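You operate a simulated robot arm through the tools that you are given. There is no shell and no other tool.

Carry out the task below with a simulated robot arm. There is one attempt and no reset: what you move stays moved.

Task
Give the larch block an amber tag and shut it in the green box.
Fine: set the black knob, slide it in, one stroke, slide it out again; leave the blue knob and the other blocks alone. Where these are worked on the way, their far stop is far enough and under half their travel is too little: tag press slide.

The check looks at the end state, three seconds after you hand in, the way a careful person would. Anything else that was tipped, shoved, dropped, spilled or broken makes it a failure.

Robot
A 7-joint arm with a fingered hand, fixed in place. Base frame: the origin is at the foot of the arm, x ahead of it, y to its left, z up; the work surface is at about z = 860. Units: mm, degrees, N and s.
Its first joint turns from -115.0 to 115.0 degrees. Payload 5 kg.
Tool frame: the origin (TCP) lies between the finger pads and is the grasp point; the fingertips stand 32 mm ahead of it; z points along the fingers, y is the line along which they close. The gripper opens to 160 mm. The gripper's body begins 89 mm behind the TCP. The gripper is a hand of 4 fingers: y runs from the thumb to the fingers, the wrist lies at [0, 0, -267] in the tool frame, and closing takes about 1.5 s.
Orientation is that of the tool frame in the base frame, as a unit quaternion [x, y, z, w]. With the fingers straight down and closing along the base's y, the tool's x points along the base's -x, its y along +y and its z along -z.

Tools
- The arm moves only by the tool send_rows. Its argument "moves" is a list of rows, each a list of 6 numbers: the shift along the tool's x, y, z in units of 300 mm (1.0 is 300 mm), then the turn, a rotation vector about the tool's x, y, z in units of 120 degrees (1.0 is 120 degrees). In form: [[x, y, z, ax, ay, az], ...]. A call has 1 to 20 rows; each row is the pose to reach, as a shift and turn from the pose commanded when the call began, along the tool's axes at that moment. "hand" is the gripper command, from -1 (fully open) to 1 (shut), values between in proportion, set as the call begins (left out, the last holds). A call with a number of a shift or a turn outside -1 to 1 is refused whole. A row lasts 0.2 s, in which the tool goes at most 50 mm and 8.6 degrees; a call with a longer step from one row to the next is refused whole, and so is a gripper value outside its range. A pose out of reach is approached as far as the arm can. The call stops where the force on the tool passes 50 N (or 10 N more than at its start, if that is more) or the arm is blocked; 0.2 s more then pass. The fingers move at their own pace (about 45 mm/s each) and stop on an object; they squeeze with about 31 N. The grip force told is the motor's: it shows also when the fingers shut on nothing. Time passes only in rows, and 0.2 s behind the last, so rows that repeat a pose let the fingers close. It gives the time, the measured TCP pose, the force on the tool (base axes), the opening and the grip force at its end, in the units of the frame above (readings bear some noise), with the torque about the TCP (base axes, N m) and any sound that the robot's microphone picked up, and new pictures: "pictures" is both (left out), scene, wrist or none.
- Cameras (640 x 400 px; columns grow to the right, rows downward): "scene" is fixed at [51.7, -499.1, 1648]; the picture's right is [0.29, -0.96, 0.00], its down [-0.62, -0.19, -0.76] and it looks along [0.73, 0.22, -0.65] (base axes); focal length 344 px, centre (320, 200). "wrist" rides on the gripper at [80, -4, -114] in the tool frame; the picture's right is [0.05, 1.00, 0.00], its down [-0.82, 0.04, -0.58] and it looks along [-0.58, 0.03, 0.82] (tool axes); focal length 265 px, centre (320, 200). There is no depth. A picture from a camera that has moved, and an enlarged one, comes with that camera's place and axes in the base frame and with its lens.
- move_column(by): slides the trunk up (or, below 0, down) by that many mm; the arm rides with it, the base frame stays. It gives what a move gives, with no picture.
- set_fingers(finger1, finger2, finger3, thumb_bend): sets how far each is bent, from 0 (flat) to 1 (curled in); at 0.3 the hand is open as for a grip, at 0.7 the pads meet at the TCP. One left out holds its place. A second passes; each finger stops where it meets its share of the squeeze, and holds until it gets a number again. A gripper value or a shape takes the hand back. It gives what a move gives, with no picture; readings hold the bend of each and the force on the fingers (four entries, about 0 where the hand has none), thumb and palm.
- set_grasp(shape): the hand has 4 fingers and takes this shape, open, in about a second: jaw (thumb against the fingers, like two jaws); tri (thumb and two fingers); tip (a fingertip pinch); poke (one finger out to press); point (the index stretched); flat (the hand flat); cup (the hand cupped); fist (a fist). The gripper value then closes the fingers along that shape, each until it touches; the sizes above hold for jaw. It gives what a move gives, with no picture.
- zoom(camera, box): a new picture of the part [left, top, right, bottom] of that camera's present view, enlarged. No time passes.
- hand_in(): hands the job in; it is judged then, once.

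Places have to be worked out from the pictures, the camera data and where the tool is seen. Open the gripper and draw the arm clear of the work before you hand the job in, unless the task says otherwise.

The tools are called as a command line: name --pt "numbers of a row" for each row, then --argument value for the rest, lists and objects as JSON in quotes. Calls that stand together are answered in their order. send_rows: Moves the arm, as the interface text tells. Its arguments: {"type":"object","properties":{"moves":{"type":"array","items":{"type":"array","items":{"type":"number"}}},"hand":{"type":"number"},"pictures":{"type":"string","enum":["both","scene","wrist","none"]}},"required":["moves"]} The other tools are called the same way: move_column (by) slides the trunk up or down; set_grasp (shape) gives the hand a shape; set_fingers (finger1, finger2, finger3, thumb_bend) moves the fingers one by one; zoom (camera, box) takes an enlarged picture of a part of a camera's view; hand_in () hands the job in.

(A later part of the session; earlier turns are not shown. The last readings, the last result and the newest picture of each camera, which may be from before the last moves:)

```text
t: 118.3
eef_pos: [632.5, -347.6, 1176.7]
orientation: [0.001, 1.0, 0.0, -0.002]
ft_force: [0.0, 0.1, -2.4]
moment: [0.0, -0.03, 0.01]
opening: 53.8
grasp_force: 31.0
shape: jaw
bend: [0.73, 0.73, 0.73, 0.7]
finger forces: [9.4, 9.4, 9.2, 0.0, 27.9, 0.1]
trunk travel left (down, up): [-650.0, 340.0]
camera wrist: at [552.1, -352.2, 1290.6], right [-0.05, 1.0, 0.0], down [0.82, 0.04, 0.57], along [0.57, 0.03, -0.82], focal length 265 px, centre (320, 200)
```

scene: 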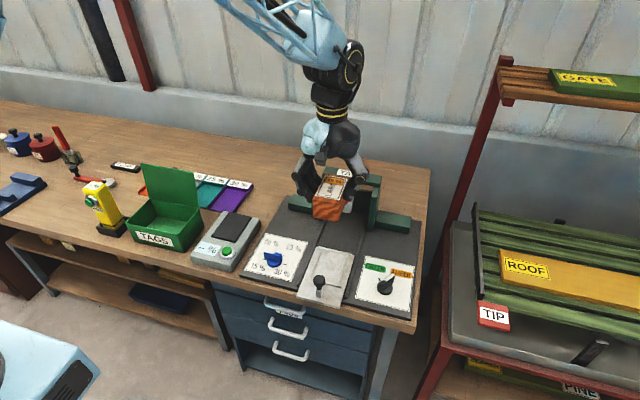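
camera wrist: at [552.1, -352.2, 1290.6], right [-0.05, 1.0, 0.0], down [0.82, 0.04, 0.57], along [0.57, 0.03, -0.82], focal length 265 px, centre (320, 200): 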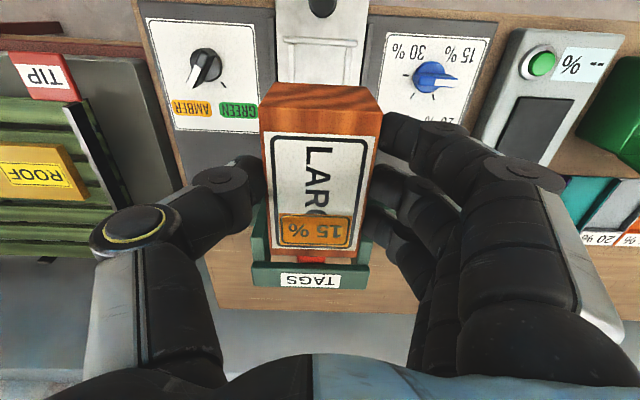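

The block hangs level, about 0.24 kg. Since the box only fits it lengthwise along y, I'll set it down on the clear bench patch behind the scale, near (840,-50), and regrip it by its ends. I rise a bit more and carry it over.

send_rows --pt "0 0 -0.13 0 0 0" --pt "-0.06 0.1 -0.15 0 0 0" --pt "-0.13 0.2 -0.15 0 0 0" --pt "-0.2 0.3 -0.15 0 0 0" --pt "-0.28 0.41 -0.15 0 0 0" --pt "-0.36 0.52 -0.15 0 0 0" --pt "-0.44 0.63 -0.15 0 0 0" --pt "-0.52 0.74 -0.15 0 0 0" --pt "-0.6 0.85 -0.1 0 0 0" --pt "-0.65 0.93 -0.05 0 0 0" --pt "-0.692 0.99 0 0 0 0" --pt "-0.692 0.99 0 0 0 0"

zoom --camera "scene" --box '[170, 100, 330, 240]'

```text
t: 120.9
eef_pos: [842.6, -51.1, 1174.2]
orientation: [0.0, 1.0, 0.001, -0.001]
ft_force: [0.1, 0.6, -2.4]
moment: [-0.01, -0.01, 0.01]
opening: 53.6
grasp_force: 31.2
shape: jaw
bend: [0.73, 0.73, 0.73, 0.7]
finger forces: [9.4, 9.3, 9.3, 0.1, 28.1, 0.1]
trunk travel left (down, up): [-650.0, 340.0]
camera wrist: at [761.3, -56.1, 1288.6], right [-0.05, 1.0, 0.0], down [0.82, 0.04, 0.57], along [0.57, 0.03, -0.82], focal length 265 px, centre (320, 200)
```

scene: 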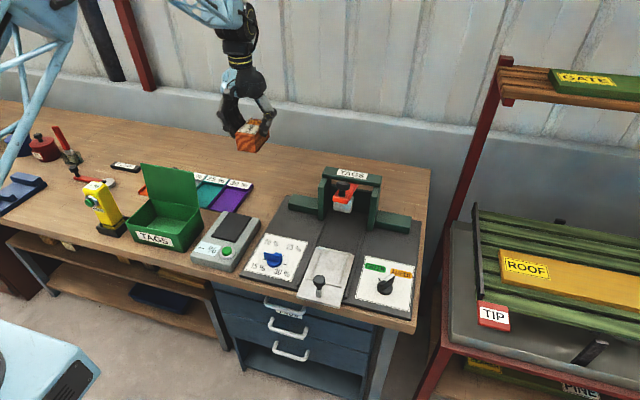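
wrist: 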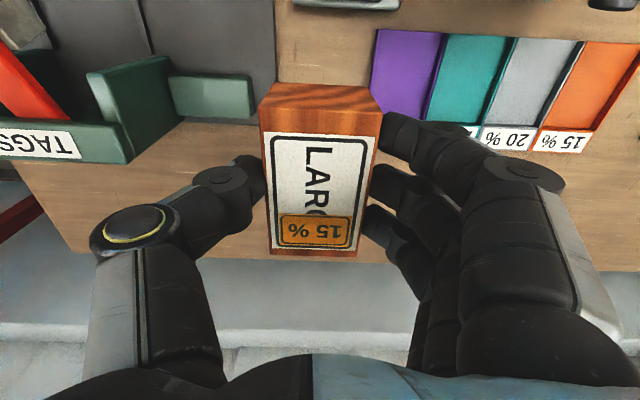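

```text
2.86 times, centred on (250, 170) of scene
camera zoom: at [51.7, -499.1, 1648.0], right [0.29, -0.96, 0.0], down [-0.62, -0.19, -0.76], along [0.73, 0.22, -0.65], focal length 983 px, centre (520, 286)
```

zoom: 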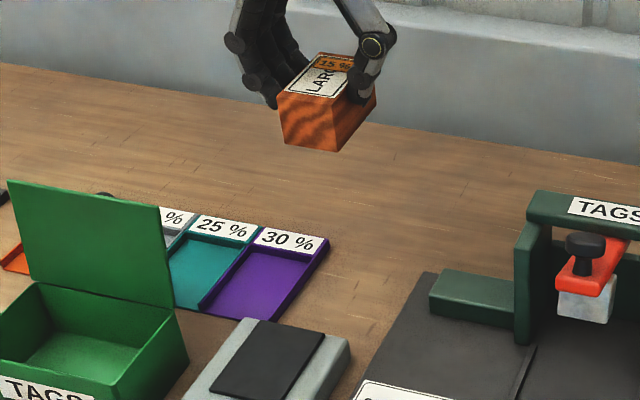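

Below is bare wood, with at least 40 mm to the panel and to the trays. I lower the block to just above the bench.

send_rows --pt "0.007 0 0.12 0 0 0" --pt "0.007 0 0.25 0 0 0" --pt "0.007 0 0.38 0 0 0" --pt "0.007 0 0.51 0 0 0" --pt "0.007 0 0.64 0 0 0" --pt "0.007 0 0.74 0 0 0" --pt "0.007 0 0.8 0 0 0" --pt "0.007 0 0.827 0 0 0"

zoom --camera "scene" --box '[200, 120, 320, 240]'

```text
t: 122.7
eef_pos: [839.2, -51.4, 927.0]
orientation: [0.0, 1.0, 0.0, -0.002]
ft_force: [-0.5, -0.2, -1.9]
moment: [0.01, 0.02, 0.01]
opening: 53.4
grasp_force: 31.0
shape: jaw
bend: [0.73, 0.73, 0.73, 0.7]
finger forces: [9.4, 9.4, 9.2, 0.0, 28.0, 0.0]
trunk travel left (down, up): [-650.0, 340.0]
camera wrist: at [758.5, -55.9, 1041.7], right [-0.05, 1.0, 0.0], down [0.82, 0.04, 0.57], along [0.57, 0.03, -0.82], focal length 265 px, centre (320, 200)
```

scene: 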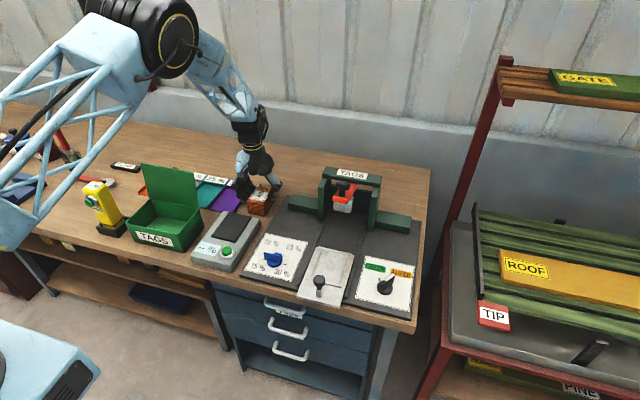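
wrist: 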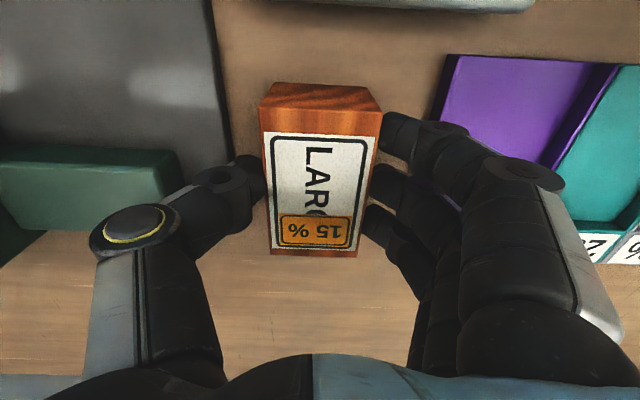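

```text
3.33 times, centred on (260, 180) of scene
camera zoom: at [51.7, -499.1, 1648.0], right [0.29, -0.96, 0.0], down [-0.62, -0.19, -0.76], along [0.73, 0.22, -0.65], focal length 1147 px, centre (520, 267)
```

zoom: 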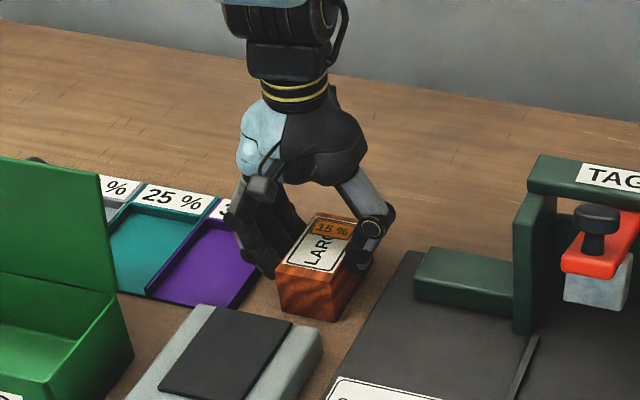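

The block is about 15 mm above the bench. I lower in small steps and watch the vertical force.

send_rows --pt "0 0 0.01 0 0 0" --pt "0 0 0.02 0 0 0" --pt "0 0 0.03 0 0 0" --pt "0 0 0.04 0 0 0" --pictures "none"

```text
t: 123.7
eef_pos: [839.9, -50.7, 924.3]
orientation: [0.0, 1.0, 0.0, 0.003]
ft_force: [-9.4, -0.6, 27.7]
moment: [0.12, 0.26, 0.05]
opening: 55.8
grasp_force: 31.1
shape: jaw
bend: [0.74, 0.74, 0.74, 0.71]
finger forces: [11.2, 11.1, 11.1, 0.0, 33.8, 0.0]
trunk travel left (down, up): [-650.0, 340.0]
stopped in row 4: the force on the tool passed its limit at 53 N (the readings are from after the stop); the commanded pose is now the measured one
```

Contact came earlier than expected, at TCP z 924. I look to verify it is the block on the bench and not something else.

zoom --camera "scene" --box '[220, 150, 300, 230]'

zoom --camera "wrist" --box '[160, 20, 480, 260]'

```text
5.00 times, centred on (260, 190) of scene
camera zoom: at [51.7, -499.1, 1648.0], right [0.29, -0.96, 0.0], down [-0.62, -0.19, -0.76], along [0.73, 0.22, -0.65], focal length 1720 px, centre (620, 250)
```

zoom: 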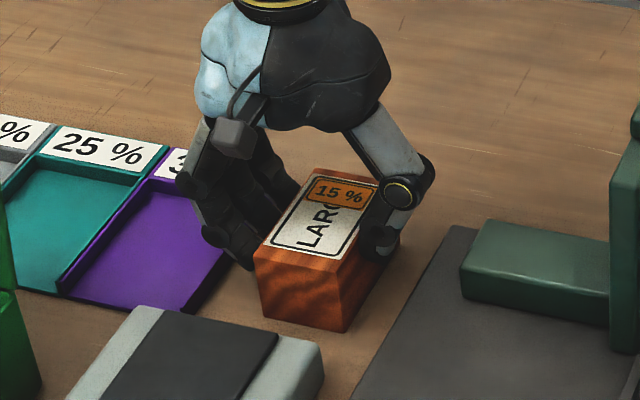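

```text
1.67 times, centred on (320, 140) of wrist
camera zoom: at [758.6, -55.5, 1038.4], right [-0.05, 1.0, 0.0], down [0.81, 0.04, 0.58], along [0.58, 0.03, -0.81], focal length 442 px, centre (320, 300)
```

zoom: 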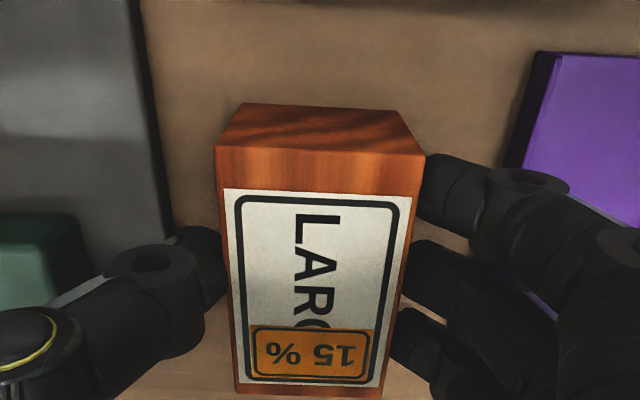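

The block's lower edge is on the bench; it is simply about 60 mm tall, since the cradle bar hid its foot. I open just enough to free it and rise straight up.

send_rows --pt "0 0 -0.004 0 0 0" --pt "0 0 -0.004 0 0 0" --pt "0 0 -0.004 0 0 0" --pt "0 0 -0.004 0 0 0" --pt "0 0 -0.004 0 0 0" --hand -0.15 --pictures "none"

send_rows --pt "0 0 -0.05 0 0 0" --pt "0 0 -0.15 0 0 0" --pt "0 0 -0.3 0 0 0" --pt "0 0 -0.45 0 0 0" --pt "0 0 -0.6 0 0 0"

zoom --camera "scene" --box '[210, 140, 310, 240]'

```text
t: 124.9
eef_pos: [841.1, -52.5, 922.7]
orientation: [0.0, 1.0, 0.001, 0.001]
ft_force: [0.9, 0.7, -0.5]
moment: [0.0, -0.02, -0.01]
opening: 91.1
grasp_force: 0.1
shape: jaw
bend: [0.71, 0.71, 0.71, 0.7]
finger forces: [0.0, 0.0, 0.0, 0.0, 0.0, 0.1]
trunk travel left (down, up): [-650.0, 340.0]
```

```text
t: 126.1
eef_pos: [839.4, -51.4, 1101.2]
orientation: [0.001, 1.0, 0.0, 0.001]
ft_force: [0.4, 0.1, -0.2]
moment: [-0.03, 0.0, 0.0]
opening: 91.3
grasp_force: 0.0
shape: jaw
bend: [0.71, 0.71, 0.71, 0.7]
finger forces: [0.1, 0.1, 0.0, 0.1, 0.0, 0.1]
trunk travel left (down, up): [-650.0, 340.0]
camera wrist: at [757.9, -56.7, 1215.8], right [-0.05, 1.0, 0.0], down [0.81, 0.04, 0.58], along [0.58, 0.03, -0.81], focal length 265 px, centre (320, 200)
```

scene: 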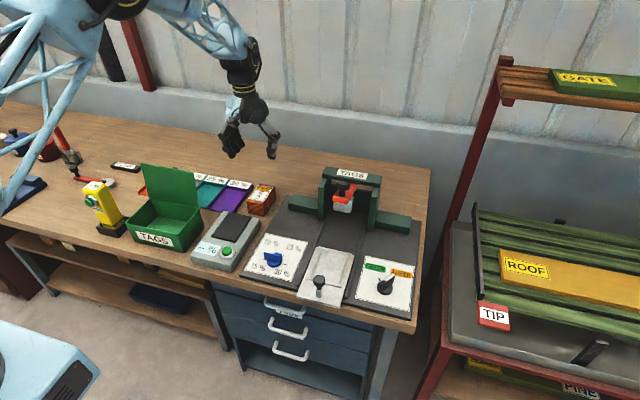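
wrist: 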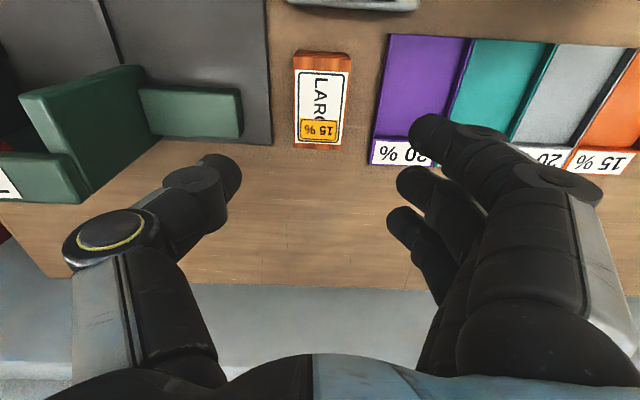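

```text
4.00 times, centred on (260, 190) of scene
camera zoom: at [51.7, -499.1, 1648.0], right [0.29, -0.96, 0.0], down [-0.62, -0.19, -0.76], along [0.73, 0.22, -0.65], focal length 1376 px, centre (560, 240)
```

zoom: 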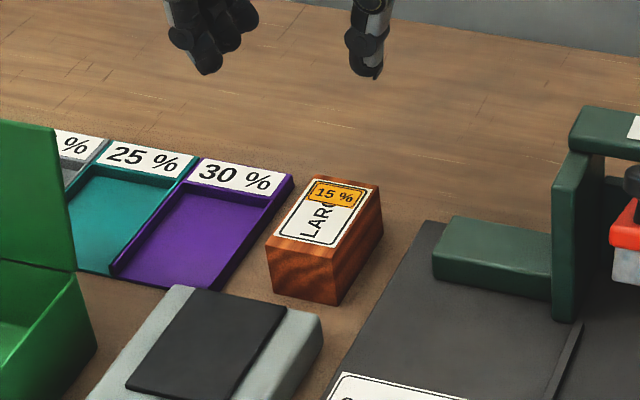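

The block stands upright on the bench, centred near (845,-51). I turn the hand 90° above it and open to about 125 mm to take it by its ends.

send_rows --pt "0 0 0 0 0 0.07" --pt "0 0 0 0 0 0.14" --pt "0 0 0 0 0 0.21" --pt "0 0 0 0 0 0.28" --pt "0 0 0 0 0 0.35" --pt "0 0 0 0 0 0.42" --pt "-0.003 0 0 0 0 0.49" --pt "-0.006 0 0 0 0 0.56" --pt "-0.01 0 0 0 0 0.63" --pt "-0.015 0 0 0 0 0.7" --pt "-0.015 0 0 0 0 0.75" --pt "-0.015 0 0 0 0 0.75" --hand -0.56

zoom --camera "wrist" --box '[220, 40, 420, 200]'

```text
t: 128.7
eef_pos: [846.2, -50.9, 1100.6]
orientation: [0.707, 0.707, 0.001, 0.001]
ft_force: [-0.1, 0.1, -0.5]
moment: [-0.02, -0.02, 0.0]
opening: 124.3
grasp_force: 0.1
shape: jaw
bend: [0.61, 0.61, 0.61, 0.57]
finger forces: [0.1, 0.0, 0.0, 0.1, 0.0, 0.0]
trunk travel left (down, up): [-650.0, 340.0]
camera wrist: at [840.7, 28.4, 1215.6], right [1.0, 0.05, 0.0], down [0.04, -0.82, 0.58], along [0.03, -0.58, -0.82], focal length 265 px, centre (320, 200)
```

scene: 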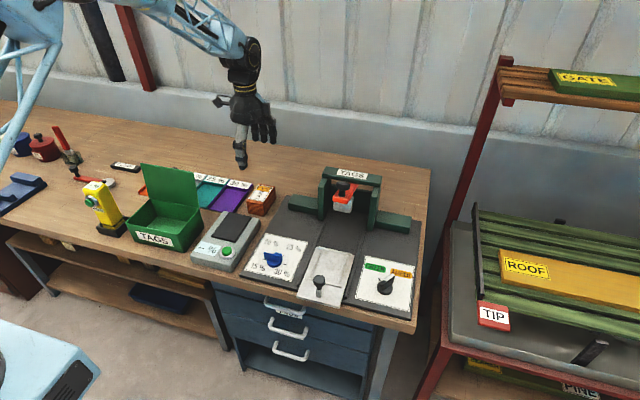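
wrist: 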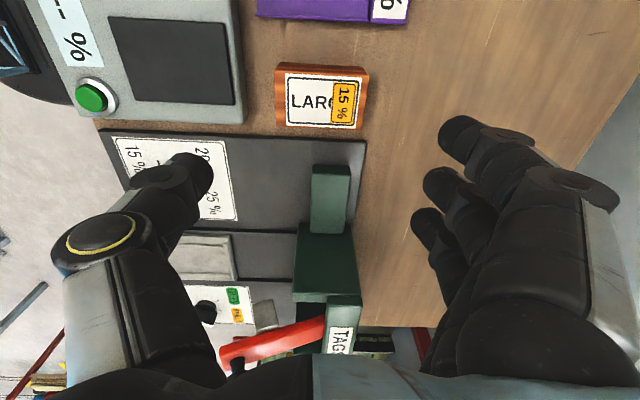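

```text
2.50 times, centred on (320, 120) of wrist
camera zoom: at [840.7, 28.4, 1215.6], right [1.0, 0.05, 0.0], down [0.04, -0.82, 0.58], along [0.03, -0.58, -0.82], focal length 664 px, centre (320, 400)
```

zoom: 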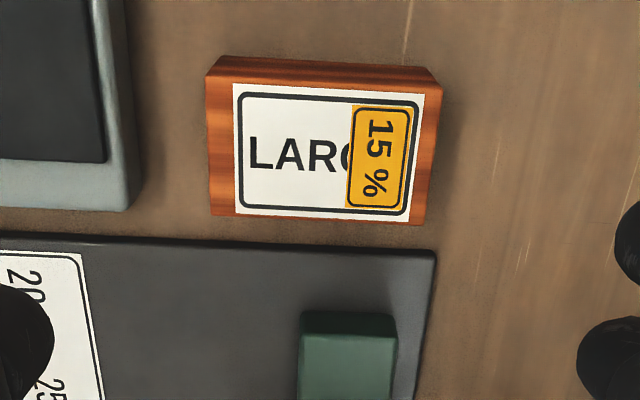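

The block is directly below at (846,-49), aligned with the hand. I lower to TCP z about 931 so the fingertips overlap its ends by about 20 mm.

send_rows --pt "0.005 0 0.12 0 0 0" --pt "0.005 0 0.25 0 0 0" --pt "0.005 0 0.37 0 0 0" --pt "0.005 0 0.47 0 0 0" --pt "0.005 0 0.535 0 0 0" --pt "0.005 0 0.565 0 0 0"

zoom --camera "scene" --box '[200, 130, 320, 240]'

```text
t: 130.1
eef_pos: [847.2, -50.4, 931.1]
orientation: [0.708, 0.706, 0.001, 0.001]
ft_force: [-0.4, 0.3, -0.7]
moment: [-0.01, 0.0, 0.03]
opening: 124.6
grasp_force: 0.0
shape: jaw
bend: [0.61, 0.61, 0.61, 0.57]
finger forces: [0.1, 0.0, 0.0, 0.1, 0.0, 0.1]
trunk travel left (down, up): [-650.0, 340.0]
camera wrist: at [841.4, 29.7, 1046.2], right [1.0, 0.05, 0.0], down [0.04, -0.82, 0.58], along [0.03, -0.58, -0.82], focal length 265 px, centre (320, 200)
```

scene: 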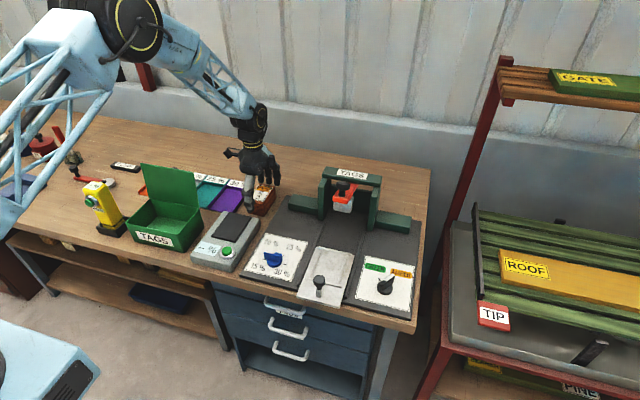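
wrist: 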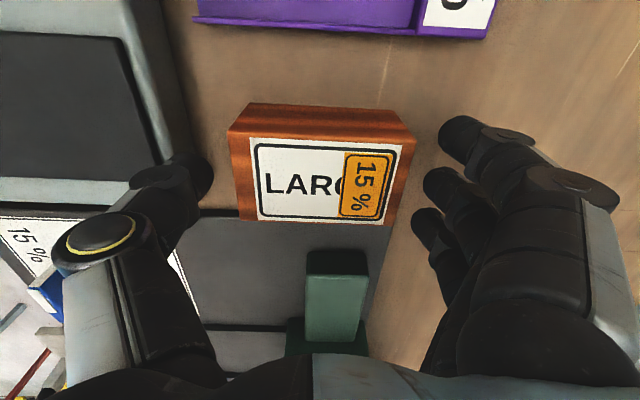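

```text
3.64 times, centred on (260, 185) of scene
camera zoom: at [51.7, -499.1, 1648.0], right [0.29, -0.96, 0.0], down [-0.62, -0.19, -0.76], along [0.73, 0.22, -0.65], focal length 1251 px, centre (538, 254)
```

zoom: 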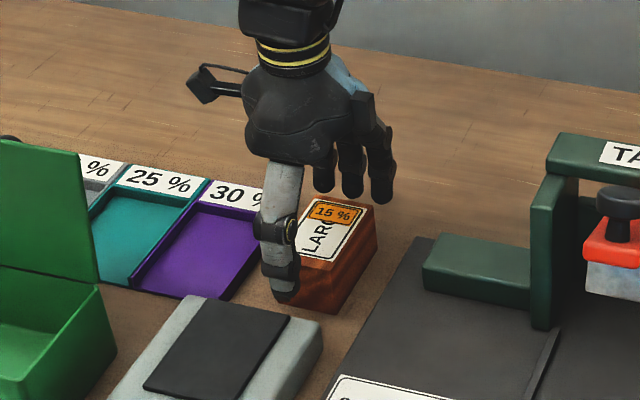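

The hand is aligned over the block's ends. I close.

send_rows --pt "0 0 0 0 0 0" --pt "0 0 0 0 0 0" --pt "0 0 0 0 0 0" --pt "0 0 0 0 0 0" --pt "0 0 0 0 0 0" --pt "0 0 0 0 0 0" --hand 1

```text
t: 131.5
eef_pos: [846.6, -50.9, 931.1]
orientation: [0.707, 0.707, 0.001, 0.001]
ft_force: [-0.3, -0.3, -0.9]
moment: [0.0, -0.01, 0.03]
opening: 94.7
grasp_force: 31.5
shape: jaw
bend: [0.71, 0.71, 0.71, 0.7]
finger forces: [9.0, 9.1, 9.1, 0.0, 27.6, 0.0]
trunk travel left (down, up): [-650.0, 340.0]
camera wrist: at [841.2, 29.7, 1046.3], right [1.0, 0.05, 0.0], down [0.04, -0.82, 0.58], along [0.03, -0.58, -0.82], focal length 265 px, centre (320, 200)
```

scene: 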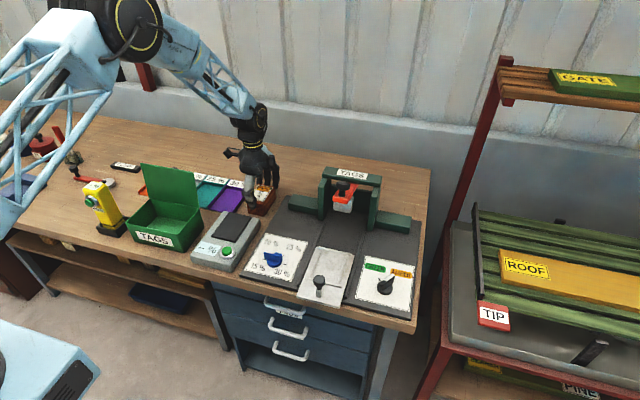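
wrist: 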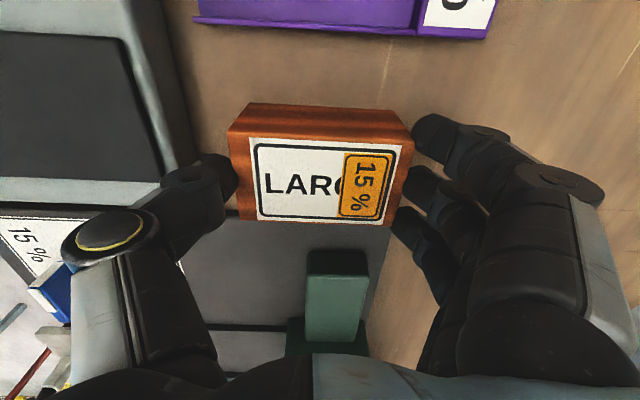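

Gripped evenly at 95 mm. I lift it straight up to about z 1220.

send_rows --pt "0 0 -0.03 0 0 0" --pt "0 0 -0.08 0 0 0" --pt "0 0 -0.16 0 0 0" --pt "0 0 -0.27 0 0 0" --pt "0 0 -0.4 0 0 0" --pt "0 0 -0.54 0 0 0" --pt "0 0 -0.68 0 0 0" --pt "0 0 -0.82 0 0 0" --pt "0 0 -0.95 0 0 0" --pictures "scene"

```text
t: 133.5
eef_pos: [845.6, -51.1, 1218.2]
orientation: [0.707, 0.707, 0.0, 0.001]
ft_force: [-0.2, -0.1, -1.7]
moment: [-0.02, -0.01, 0.02]
opening: 94.7
grasp_force: 31.2
shape: jaw
bend: [0.71, 0.71, 0.71, 0.7]
finger forces: [9.1, 9.3, 9.4, 0.0, 27.9, 0.0]
trunk travel left (down, up): [-650.0, 340.0]
```

scene: 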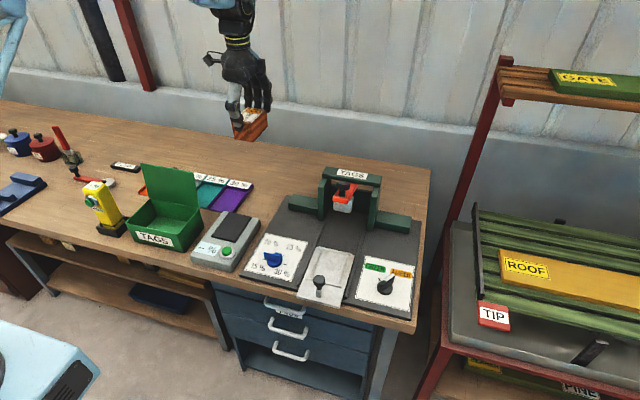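

Now I carry it left while turning back to the square orientation, so the block lies along y like the box.

send_rows --pt "0.03 -0.07 0 0 0 -0.0625" --pt "0.06 -0.14 0 0 0 -0.125" --pt "0.09 -0.21 0 0 0 -0.1875" --pt "0.12 -0.28 0 0 0 -0.25" --pt "0.15 -0.35 0 0 0 -0.3125" --pt "0.18 -0.42 0 0 0 -0.375" --pt "0.21 -0.49 0 0 0 -0.4375" --pt "0.25 -0.56 0 0 0 -0.5" --pt "0.29 -0.64 0 0 0 -0.5625" --pt "0.33 -0.72 0 0 0 -0.625" --pt "0.37 -0.8 0 0 0 -0.6875" --pt "0.41 -0.88 0 0 0 -0.75" --pt "0.41 -0.88 0 0 0 -0.75" --pictures "none"

send_rows --pt "0 0.08 0 0 0 0" --pt "0 0.16 0 0 0 0" --pt "0 0.24 0 0 0 0" --pt "0 0.32 0 0 0 0" --pt "0 0.34 0 0 0 0" --pt "0 0.34 0 0 0 0"

zoom --camera "wrist" --box '[180, 0, 460, 160]'

```text
t: 136.3
eef_pos: [582.1, 72.4, 1216.3]
orientation: [0.0, 1.0, 0.0, 0.001]
ft_force: [1.3, 0.3, -2.2]
moment: [0.0, -0.01, -0.01]
opening: 94.5
grasp_force: 30.9
shape: jaw
bend: [0.71, 0.71, 0.71, 0.7]
finger forces: [9.1, 9.1, 9.2, 0.1, 27.7, 0.1]
trunk travel left (down, up): [-650.0, 340.0]
```

```text
t: 137.7
eef_pos: [581.6, 175.5, 1216.8]
orientation: [0.0, 1.0, 0.001, 0.001]
ft_force: [0.2, 0.5, -2.6]
moment: [0.01, -0.03, 0.01]
opening: 94.3
grasp_force: 30.9
shape: jaw
bend: [0.71, 0.71, 0.71, 0.7]
finger forces: [9.3, 9.2, 9.4, 0.1, 27.7, 0.0]
trunk travel left (down, up): [-650.0, 340.0]
camera wrist: at [500.1, 171.4, 1329.9], right [-0.05, 1.0, 0.0], down [0.81, 0.04, 0.58], along [0.58, 0.03, -0.81], focal length 265 px, centre (320, 200)
```

scene: 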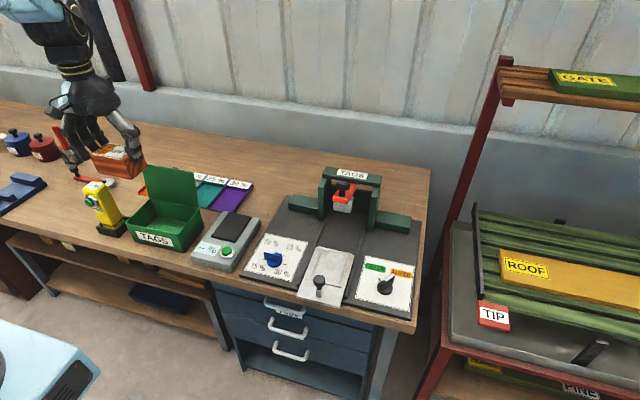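
wrist: 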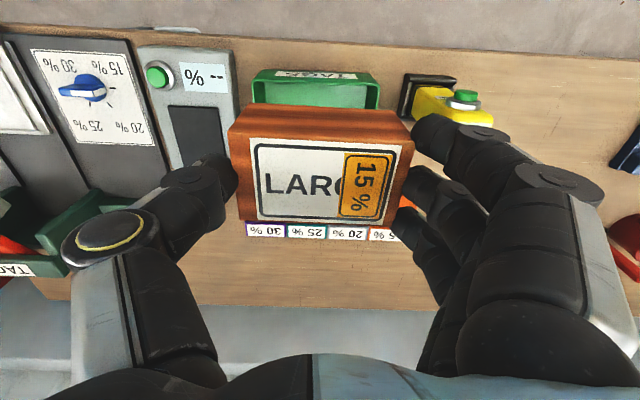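

```text
2.29 times, centred on (320, 80) of wrist
camera zoom: at [500.1, 171.4, 1329.9], right [-0.05, 1.0, 0.0], down [0.81, 0.04, 0.58], along [0.58, 0.03, -0.81], focal length 607 px, centre (320, 474)
```

zoom: 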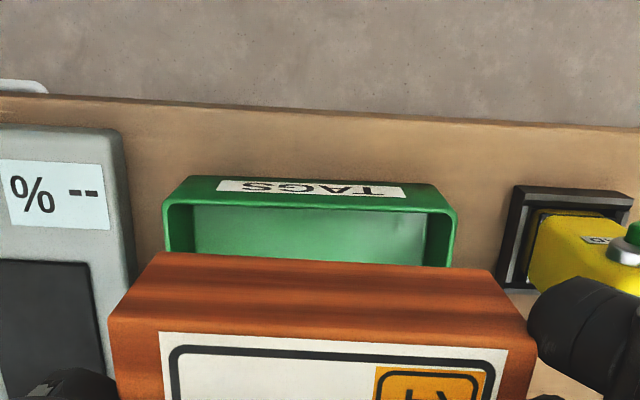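

The box rim's centre comes out near (641,170.5), and the block hangs square. I move over the centre and lower until the block's foot is just above the rim (TCP z about 1022), then check.

send_rows --pt "-0.1 -0.008 0 0 0 0" --pt "-0.2 -0.0167 0 0 0 0" --pt "-0.2 -0.0167 0.12 0 0 0" --pt "-0.2 -0.0167 0.25 0 0 0" --pt "-0.2 -0.0167 0.38 0 0 0" --pt "-0.2 -0.0167 0.5 0 0 0" --pt "-0.2 -0.0167 0.6 0 0 0" --pt "-0.2 -0.0167 0.648 0 0 0" --pt "-0.2 -0.0167 0.648 0 0 0"

zoom --camera "scene" --box '[100, 140, 230, 260]'

zoom --camera "wrist" --box '[160, 0, 480, 220]'

```text
t: 139.7
eef_pos: [643.4, 170.5, 1022.0]
orientation: [0.001, 1.0, 0.001, 0.001]
ft_force: [0.3, 0.2, -1.2]
moment: [-0.03, -0.01, -0.01]
opening: 94.5
grasp_force: 30.4
shape: jaw
bend: [0.71, 0.71, 0.71, 0.7]
finger forces: [9.1, 9.1, 9.2, 0.1, 27.7, 0.0]
trunk travel left (down, up): [-650.0, 340.0]
camera wrist: at [560.9, 165.9, 1136.9], right [-0.05, 1.0, 0.0], down [0.81, 0.04, 0.58], along [0.58, 0.03, -0.81], focal length 265 px, centre (320, 200)
```

scene: 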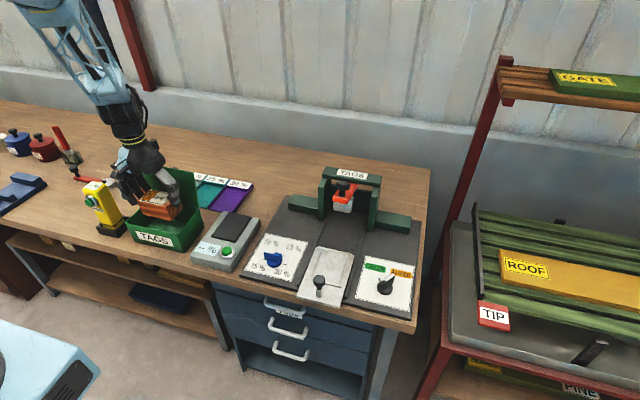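
wrist: 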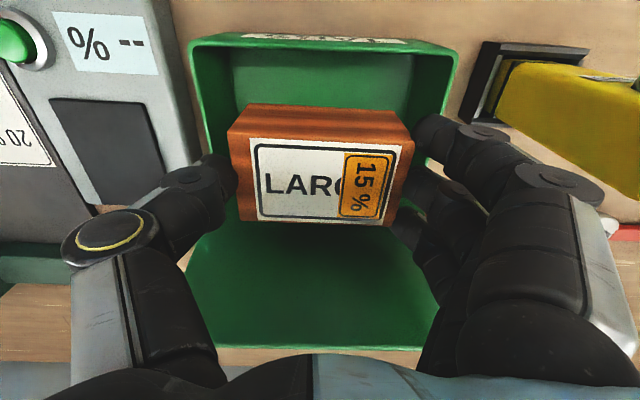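

```text
3.33 times, centred on (165, 200) of scene
camera zoom: at [51.7, -499.1, 1648.0], right [0.29, -0.96, 0.0], down [-0.62, -0.19, -0.76], along [0.73, 0.22, -0.65], focal length 1147 px, centre (837, 200)
```

zoom: 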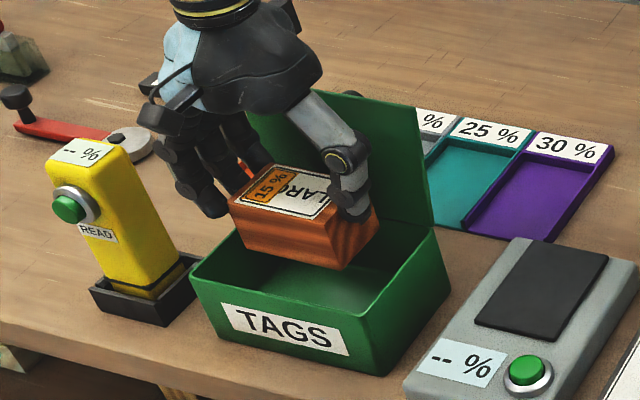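

```text
1.82 times, centred on (320, 110) of wrist
camera zoom: at [560.9, 165.9, 1136.9], right [-0.05, 1.0, 0.0], down [0.81, 0.04, 0.58], along [0.58, 0.03, -0.81], focal length 483 px, centre (320, 364)
```

zoom: 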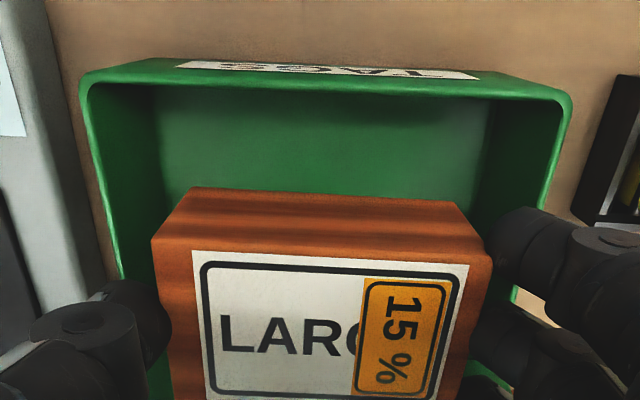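

The block sits well inside the rim outline on both axes. I lower it into the box to just above the floor.

send_rows --pt "0.003 0 0.035 0 0 0" --pt "0.003 0 0.07 0 0 0" --pt "0.003 0 0.105 0 0 0" --pt "0.003 0 0.14 0 0 0" --pt "0.003 0 0.175 0 0 0" --pt "0.003 0 0.21 0 0 0" --pt "0.003 0 0.24 0 0 0" --pt "0.003 0 0.26 0 0 0"

zoom --camera "scene" --box '[100, 140, 230, 260]'

```text
t: 141.5
eef_pos: [640.5, 169.3, 944.3]
orientation: [0.001, 1.0, 0.0, 0.001]
ft_force: [-0.4, 0.5, -1.6]
moment: [0.01, -0.02, 0.02]
opening: 94.7
grasp_force: 30.9
shape: jaw
bend: [0.71, 0.71, 0.71, 0.7]
finger forces: [9.3, 9.1, 9.2, 0.1, 27.5, 0.1]
trunk travel left (down, up): [-650.0, 340.0]
camera wrist: at [560.0, 166.0, 1058.6], right [-0.05, 1.0, 0.0], down [0.81, 0.04, 0.58], along [0.58, 0.03, -0.81], focal length 265 px, centre (320, 200)
```

scene: 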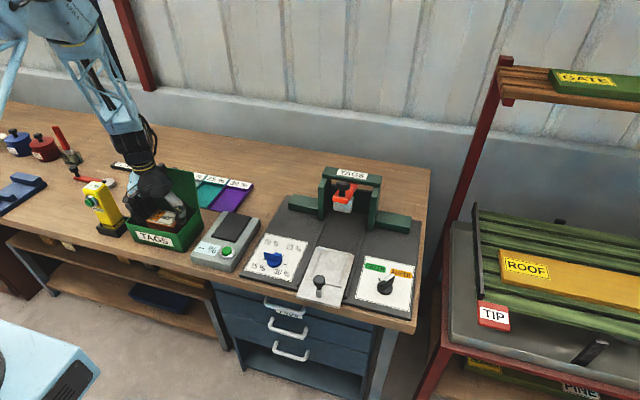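
wrist: 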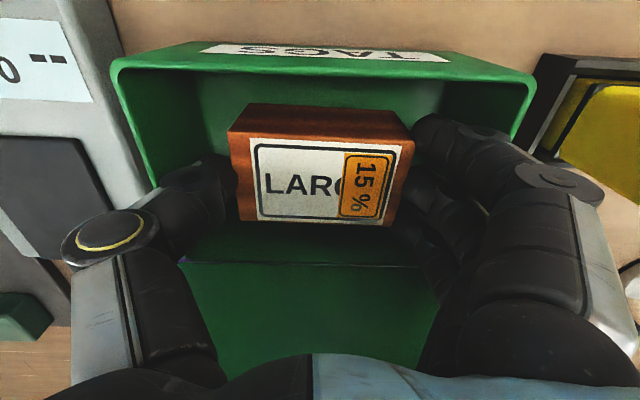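

```text
3.33 times, centred on (165, 200) of scene
camera zoom: at [51.7, -499.1, 1648.0], right [0.29, -0.96, 0.0], down [-0.62, -0.19, -0.76], along [0.73, 0.22, -0.65], focal length 1147 px, centre (837, 200)
```

zoom: 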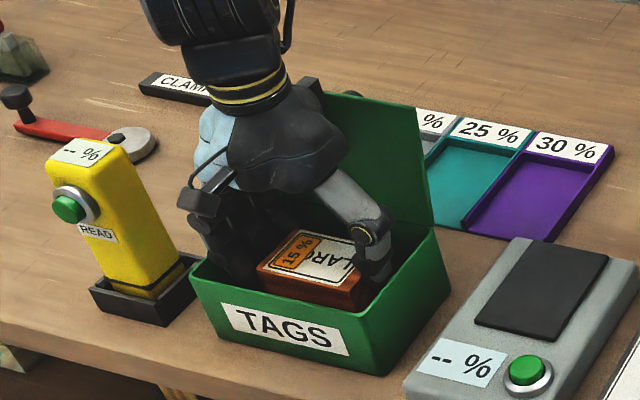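

Everything is clear and the box hasn't moved. I lower the last millimetres gently until the block touches the floor.

send_rows --pt "0 0 0.007 0 0 0" --pt "0 0 0.014 0 0 0" --pt "0 0 0.021 0 0 0" --pt "0 0 0.027 0 0 0" --pictures "none"

```text
t: 142.5
eef_pos: [641.3, 170.0, 937.3]
orientation: [0.001, 1.0, 0.0, 0.002]
ft_force: [-1.8, -2.0, 9.2]
moment: [0.09, 0.04, 0.17]
opening: 92.5
grasp_force: 30.7
shape: jaw
bend: [0.72, 0.71, 0.71, 0.71]
finger forces: [18.0, 11.5, 9.7, 0.1, 28.3, 0.0]
trunk travel left (down, up): [-650.0, 340.0]
```

Touchdown at 9 N. I open to about 110 mm, which is still inside the walls, and then rise straight out.

send_rows --pt "0 0 -0.003 0 0 0" --pt "0 0 -0.003 0 0 0" --pt "0 0 -0.003 0 0 0" --pt "0 0 -0.003 0 0 0" --hand -0.37 --pictures "wrist"

send_rows --pt "0 0 -0.03 0 0 0" --pt "0 0 -0.08 0 0 0" --pt "0 0 -0.16 0 0 0" --pt "0 0 -0.28 0 0 0" --pt "0 0 -0.42 0 0 0" --pt "0 0 -0.56 0 0 0" --pt "0 0 -0.7 0 0 0" --pt "0 0 -0.84 0 0 0" --pt "0 0 -0.98 0 0 0"

zoom --camera "scene" --box '[100, 140, 230, 260]'

```text
t: 143.5
eef_pos: [640.1, 170.2, 937.7]
orientation: [0.001, 1.0, 0.0, 0.002]
ft_force: [0.0, -0.5, -0.6]
moment: [-0.02, 0.02, -0.01]
opening: 109.4
grasp_force: 0.1
shape: jaw
bend: [0.68, 0.68, 0.68, 0.64]
finger forces: [0.1, 0.1, 0.0, 0.1, 0.0, 0.1]
trunk travel left (down, up): [-650.0, 340.0]
camera wrist: at [559.7, 165.8, 1051.2], right [-0.05, 1.0, 0.0], down [0.81, 0.04, 0.58], along [0.58, 0.03, -0.81], focal length 265 px, centre (320, 200)
```

wrist: 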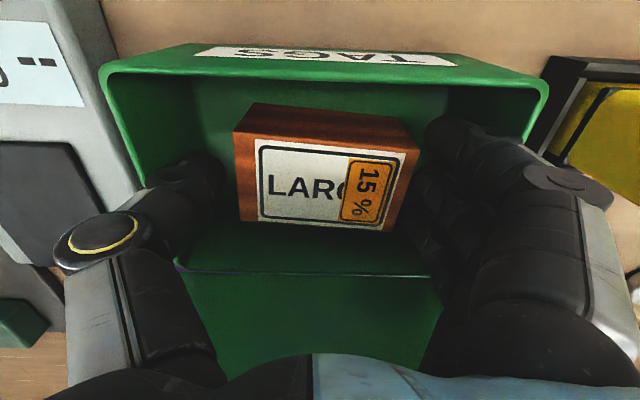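

```text
t: 145.5
eef_pos: [640.3, 171.1, 1232.6]
orientation: [0.0, 1.0, 0.0, 0.001]
ft_force: [-0.2, -0.2, 0.2]
moment: [-0.01, -0.03, -0.02]
opening: 109.3
grasp_force: 0.1
shape: jaw
bend: [0.68, 0.68, 0.68, 0.64]
finger forces: [0.1, 0.0, 0.0, 0.0, 0.1, 0.1]
trunk travel left (down, up): [-650.0, 340.0]
camera wrist: at [557.7, 166.5, 1346.1], right [-0.05, 1.0, 0.0], down [0.81, 0.04, 0.58], along [0.58, 0.03, -0.82], focal length 265 px, centre (320, 200)
```

scene: 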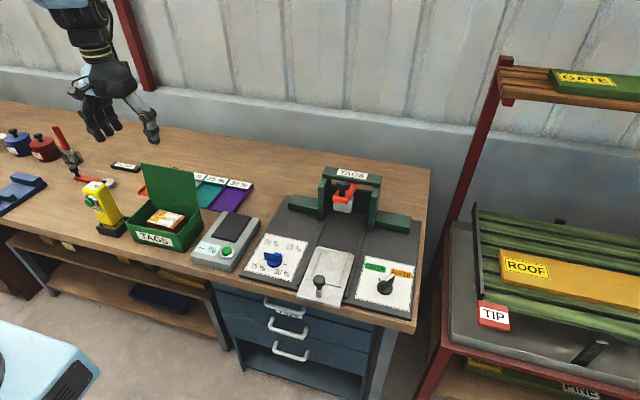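
wrist: 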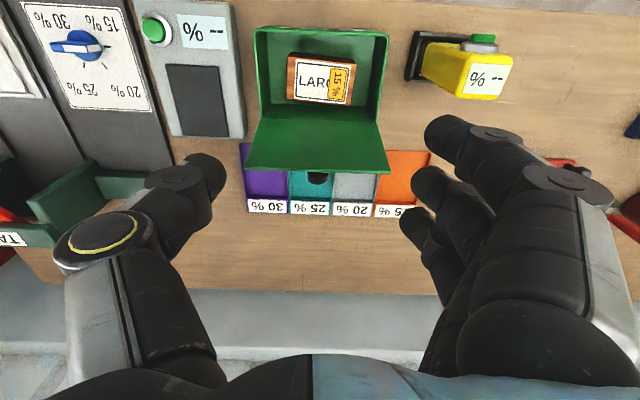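

```text
3.33 times, centred on (165, 200) of scene
camera zoom: at [51.7, -499.1, 1648.0], right [0.29, -0.96, 0.0], down [-0.62, -0.19, -0.76], along [0.73, 0.22, -0.65], focal length 1147 px, centre (837, 200)
```

zoom: 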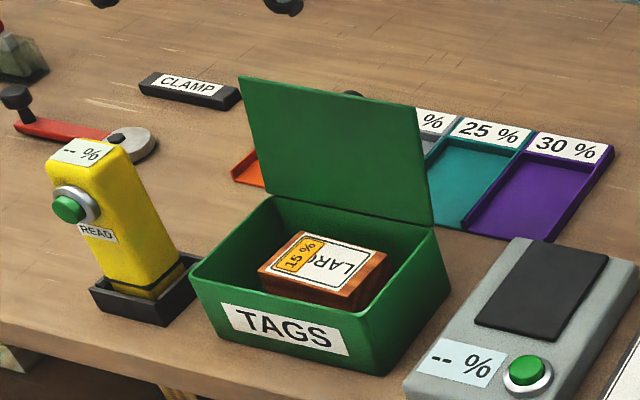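

The block lies flat in the box with its tag up. To shut the lid I'll close the fingers, come down behind the lid and push its knob forward past vertical. First I move behind and above it.

send_rows --pt "-0.15 0.003 0 0 0 0" --pt "-0.3 0.005 0 0 0 0" --pt "-0.45 0.005 0 0 0 0" --pt "-0.617 0.005 0 0 0 0" --pt "-0.617 0.005 0.13 0 0 0" --pt "-0.617 0.005 0.26 0 0 0" --pt "-0.617 0.005 0.39 0 0 0" --pt "-0.617 0.005 0.5 0 0 0" --hand 1

zoom --camera "scene" --box '[110, 110, 260, 250]'

```text
t: 147.3
eef_pos: [826.5, 170.0, 1082.2]
orientation: [0.001, 1.0, 0.0, 0.001]
ft_force: [0.6, -0.6, -0.5]
moment: [0.0, 0.01, -0.03]
opening: 0.0
grasp_force: 31.3
shape: jaw
bend: [0.69, 0.63, 0.69, 0.67]
finger forces: [0.0, 0.0, 0.0, 0.1, 0.1, 0.1]
trunk travel left (down, up): [-650.0, 340.0]
camera wrist: at [744.8, 166.7, 1195.3], right [-0.05, 1.0, 0.0], down [0.81, 0.04, 0.58], along [0.58, 0.03, -0.82], focal length 265 px, centre (320, 200)
```

scene: 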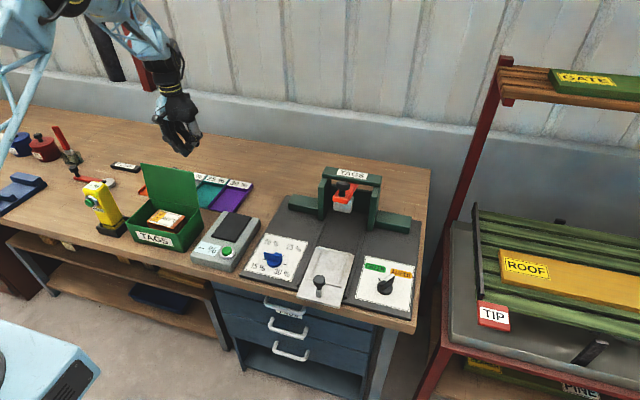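
wrist: 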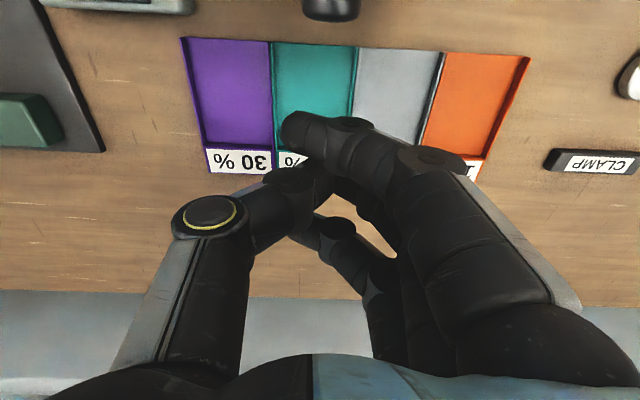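

```text
2.86 times, centred on (185, 180) of scene
camera zoom: at [51.7, -499.1, 1648.0], right [0.29, -0.96, 0.0], down [-0.62, -0.19, -0.76], along [0.73, 0.22, -0.65], focal length 983 px, centre (706, 257)
```

zoom: 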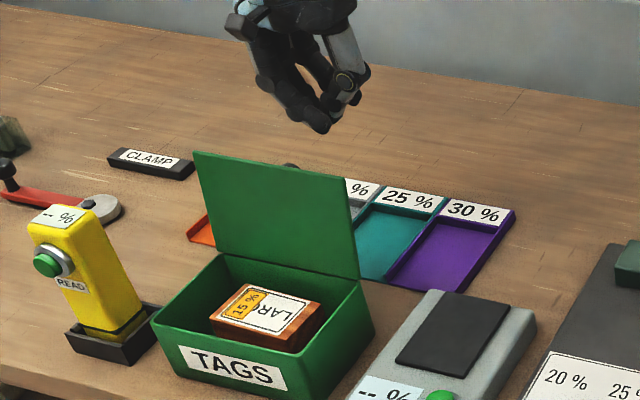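

The knob cap shows at about (744,172,1033), straight ahead of the closed fingers. I lower slightly and push forward slowly in 5 mm rows.

send_rows --pt "0 0 0.04 0 0 0" --pt "0 0 0.077 0 0 0" --pt "0.03 0 0.077 0 0 0" --pt "0.06 0 0.077 0 0 0" --pt "0.08 0 0.077 0 0 0" --pt "0.097 0 0.077 0 0 0" --pt "0.113 0 0.077 0 0 0" --pt "0.13 0 0.077 0 0 0" --pt "0.147 0 0.077 0 0 0" --pt "0.163 0 0.077 0 0 0"

zoom --camera "scene" --box '[110, 110, 260, 250]'

```text
t: 149.5
eef_pos: [778.3, 172.2, 1058.6]
orientation: [0.001, 1.0, 0.0, 0.001]
ft_force: [0.4, -0.1, -0.1]
moment: [0.03, -0.03, 0.04]
opening: 0.2
grasp_force: 30.4
shape: jaw
bend: [0.7, 0.63, 0.69, 0.67]
finger forces: [0.2, 0.1, 0.1, 0.0, 0.1, 0.0]
trunk travel left (down, up): [-650.0, 340.0]
camera wrist: at [695.9, 167.3, 1172.7], right [-0.05, 1.0, 0.0], down [0.81, 0.04, 0.58], along [0.58, 0.03, -0.81], focal length 265 px, centre (320, 200)
```

scene: 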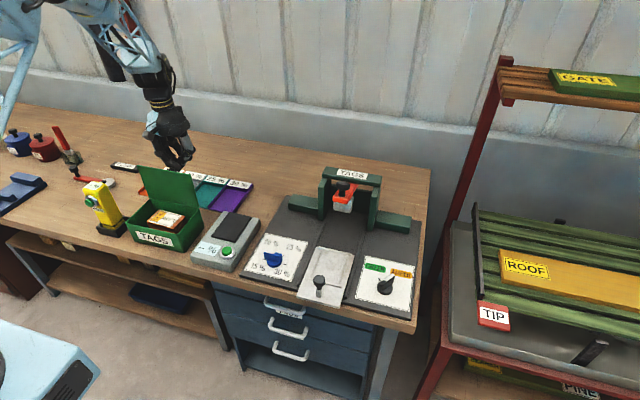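
wrist: 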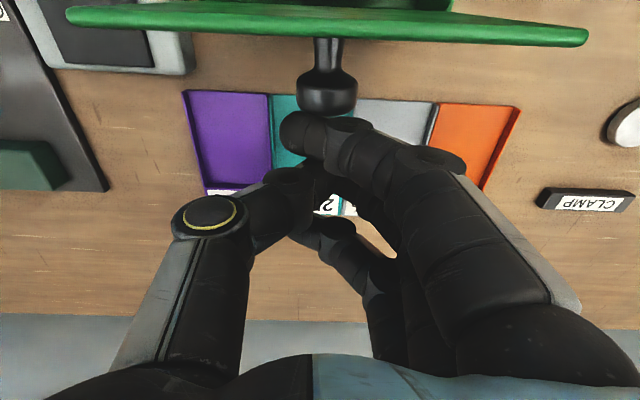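

```text
2.86 times, centred on (185, 180) of scene
camera zoom: at [51.7, -499.1, 1648.0], right [0.29, -0.96, 0.0], down [-0.62, -0.19, -0.76], along [0.73, 0.22, -0.65], focal length 983 px, centre (706, 257)
```

zoom: 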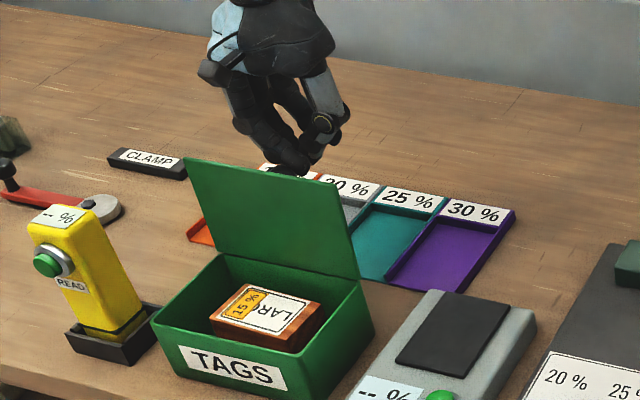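

The finger is on the knob and the lid is coming upright. I keep pushing gently.

send_rows --pt "0.013 0 0 0 0 0" --pt "0.027 0 0 0 0 0" --pt "0.04 0 0 0 0 0" --pt "0.053 0 0 0 0 0" --pt "0.067 0 0 0 0 0" --pt "0.08 0 0 0 0 0" --pt "0.093 0 0 0 0 0" --pt "0.107 0 0 0 0 0"

zoom --camera "scene" --box '[110, 130, 230, 250]'

```text
t: 151.3
eef_pos: [745.6, 171.5, 1059.2]
orientation: [0.0, 1.0, -0.001, 0.001]
ft_force: [0.0, -0.1, 0.9]
moment: [-0.03, 0.02, -0.01]
opening: 0.2
grasp_force: 31.1
shape: jaw
bend: [0.7, 0.63, 0.69, 0.67]
finger forces: [0.0, 0.0, 0.0, 0.0, 0.0, 0.1]
trunk travel left (down, up): [-650.0, 340.0]
camera wrist: at [663.4, 167.3, 1172.2], right [-0.05, 1.0, 0.0], down [0.81, 0.04, 0.58], along [0.58, 0.03, -0.81], focal length 265 px, centre (320, 200)
```

scene: 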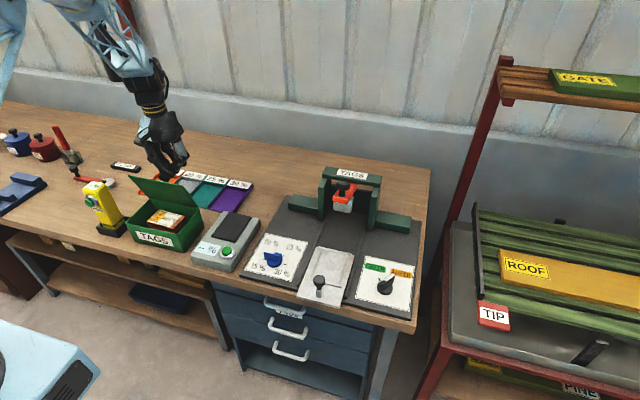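
wrist: 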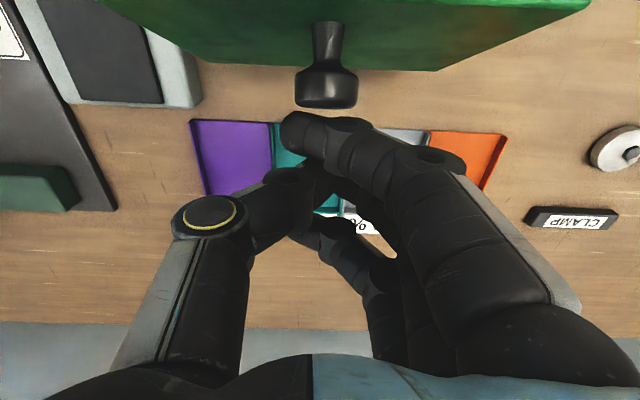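

```text
3.33 times, centred on (170, 190) of scene
camera zoom: at [51.7, -499.1, 1648.0], right [0.29, -0.96, 0.0], down [-0.62, -0.19, -0.76], along [0.73, 0.22, -0.65], focal length 1147 px, centre (820, 233)
```

zoom: 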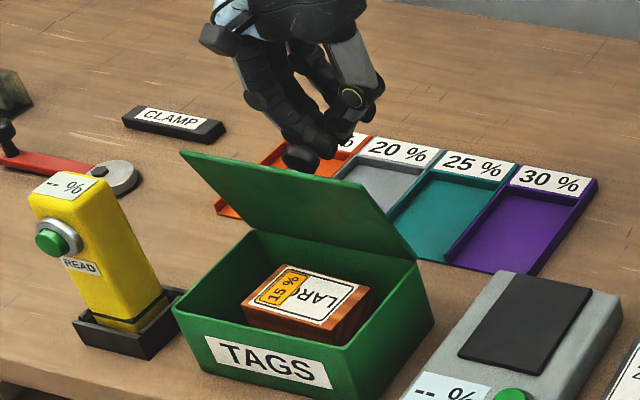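

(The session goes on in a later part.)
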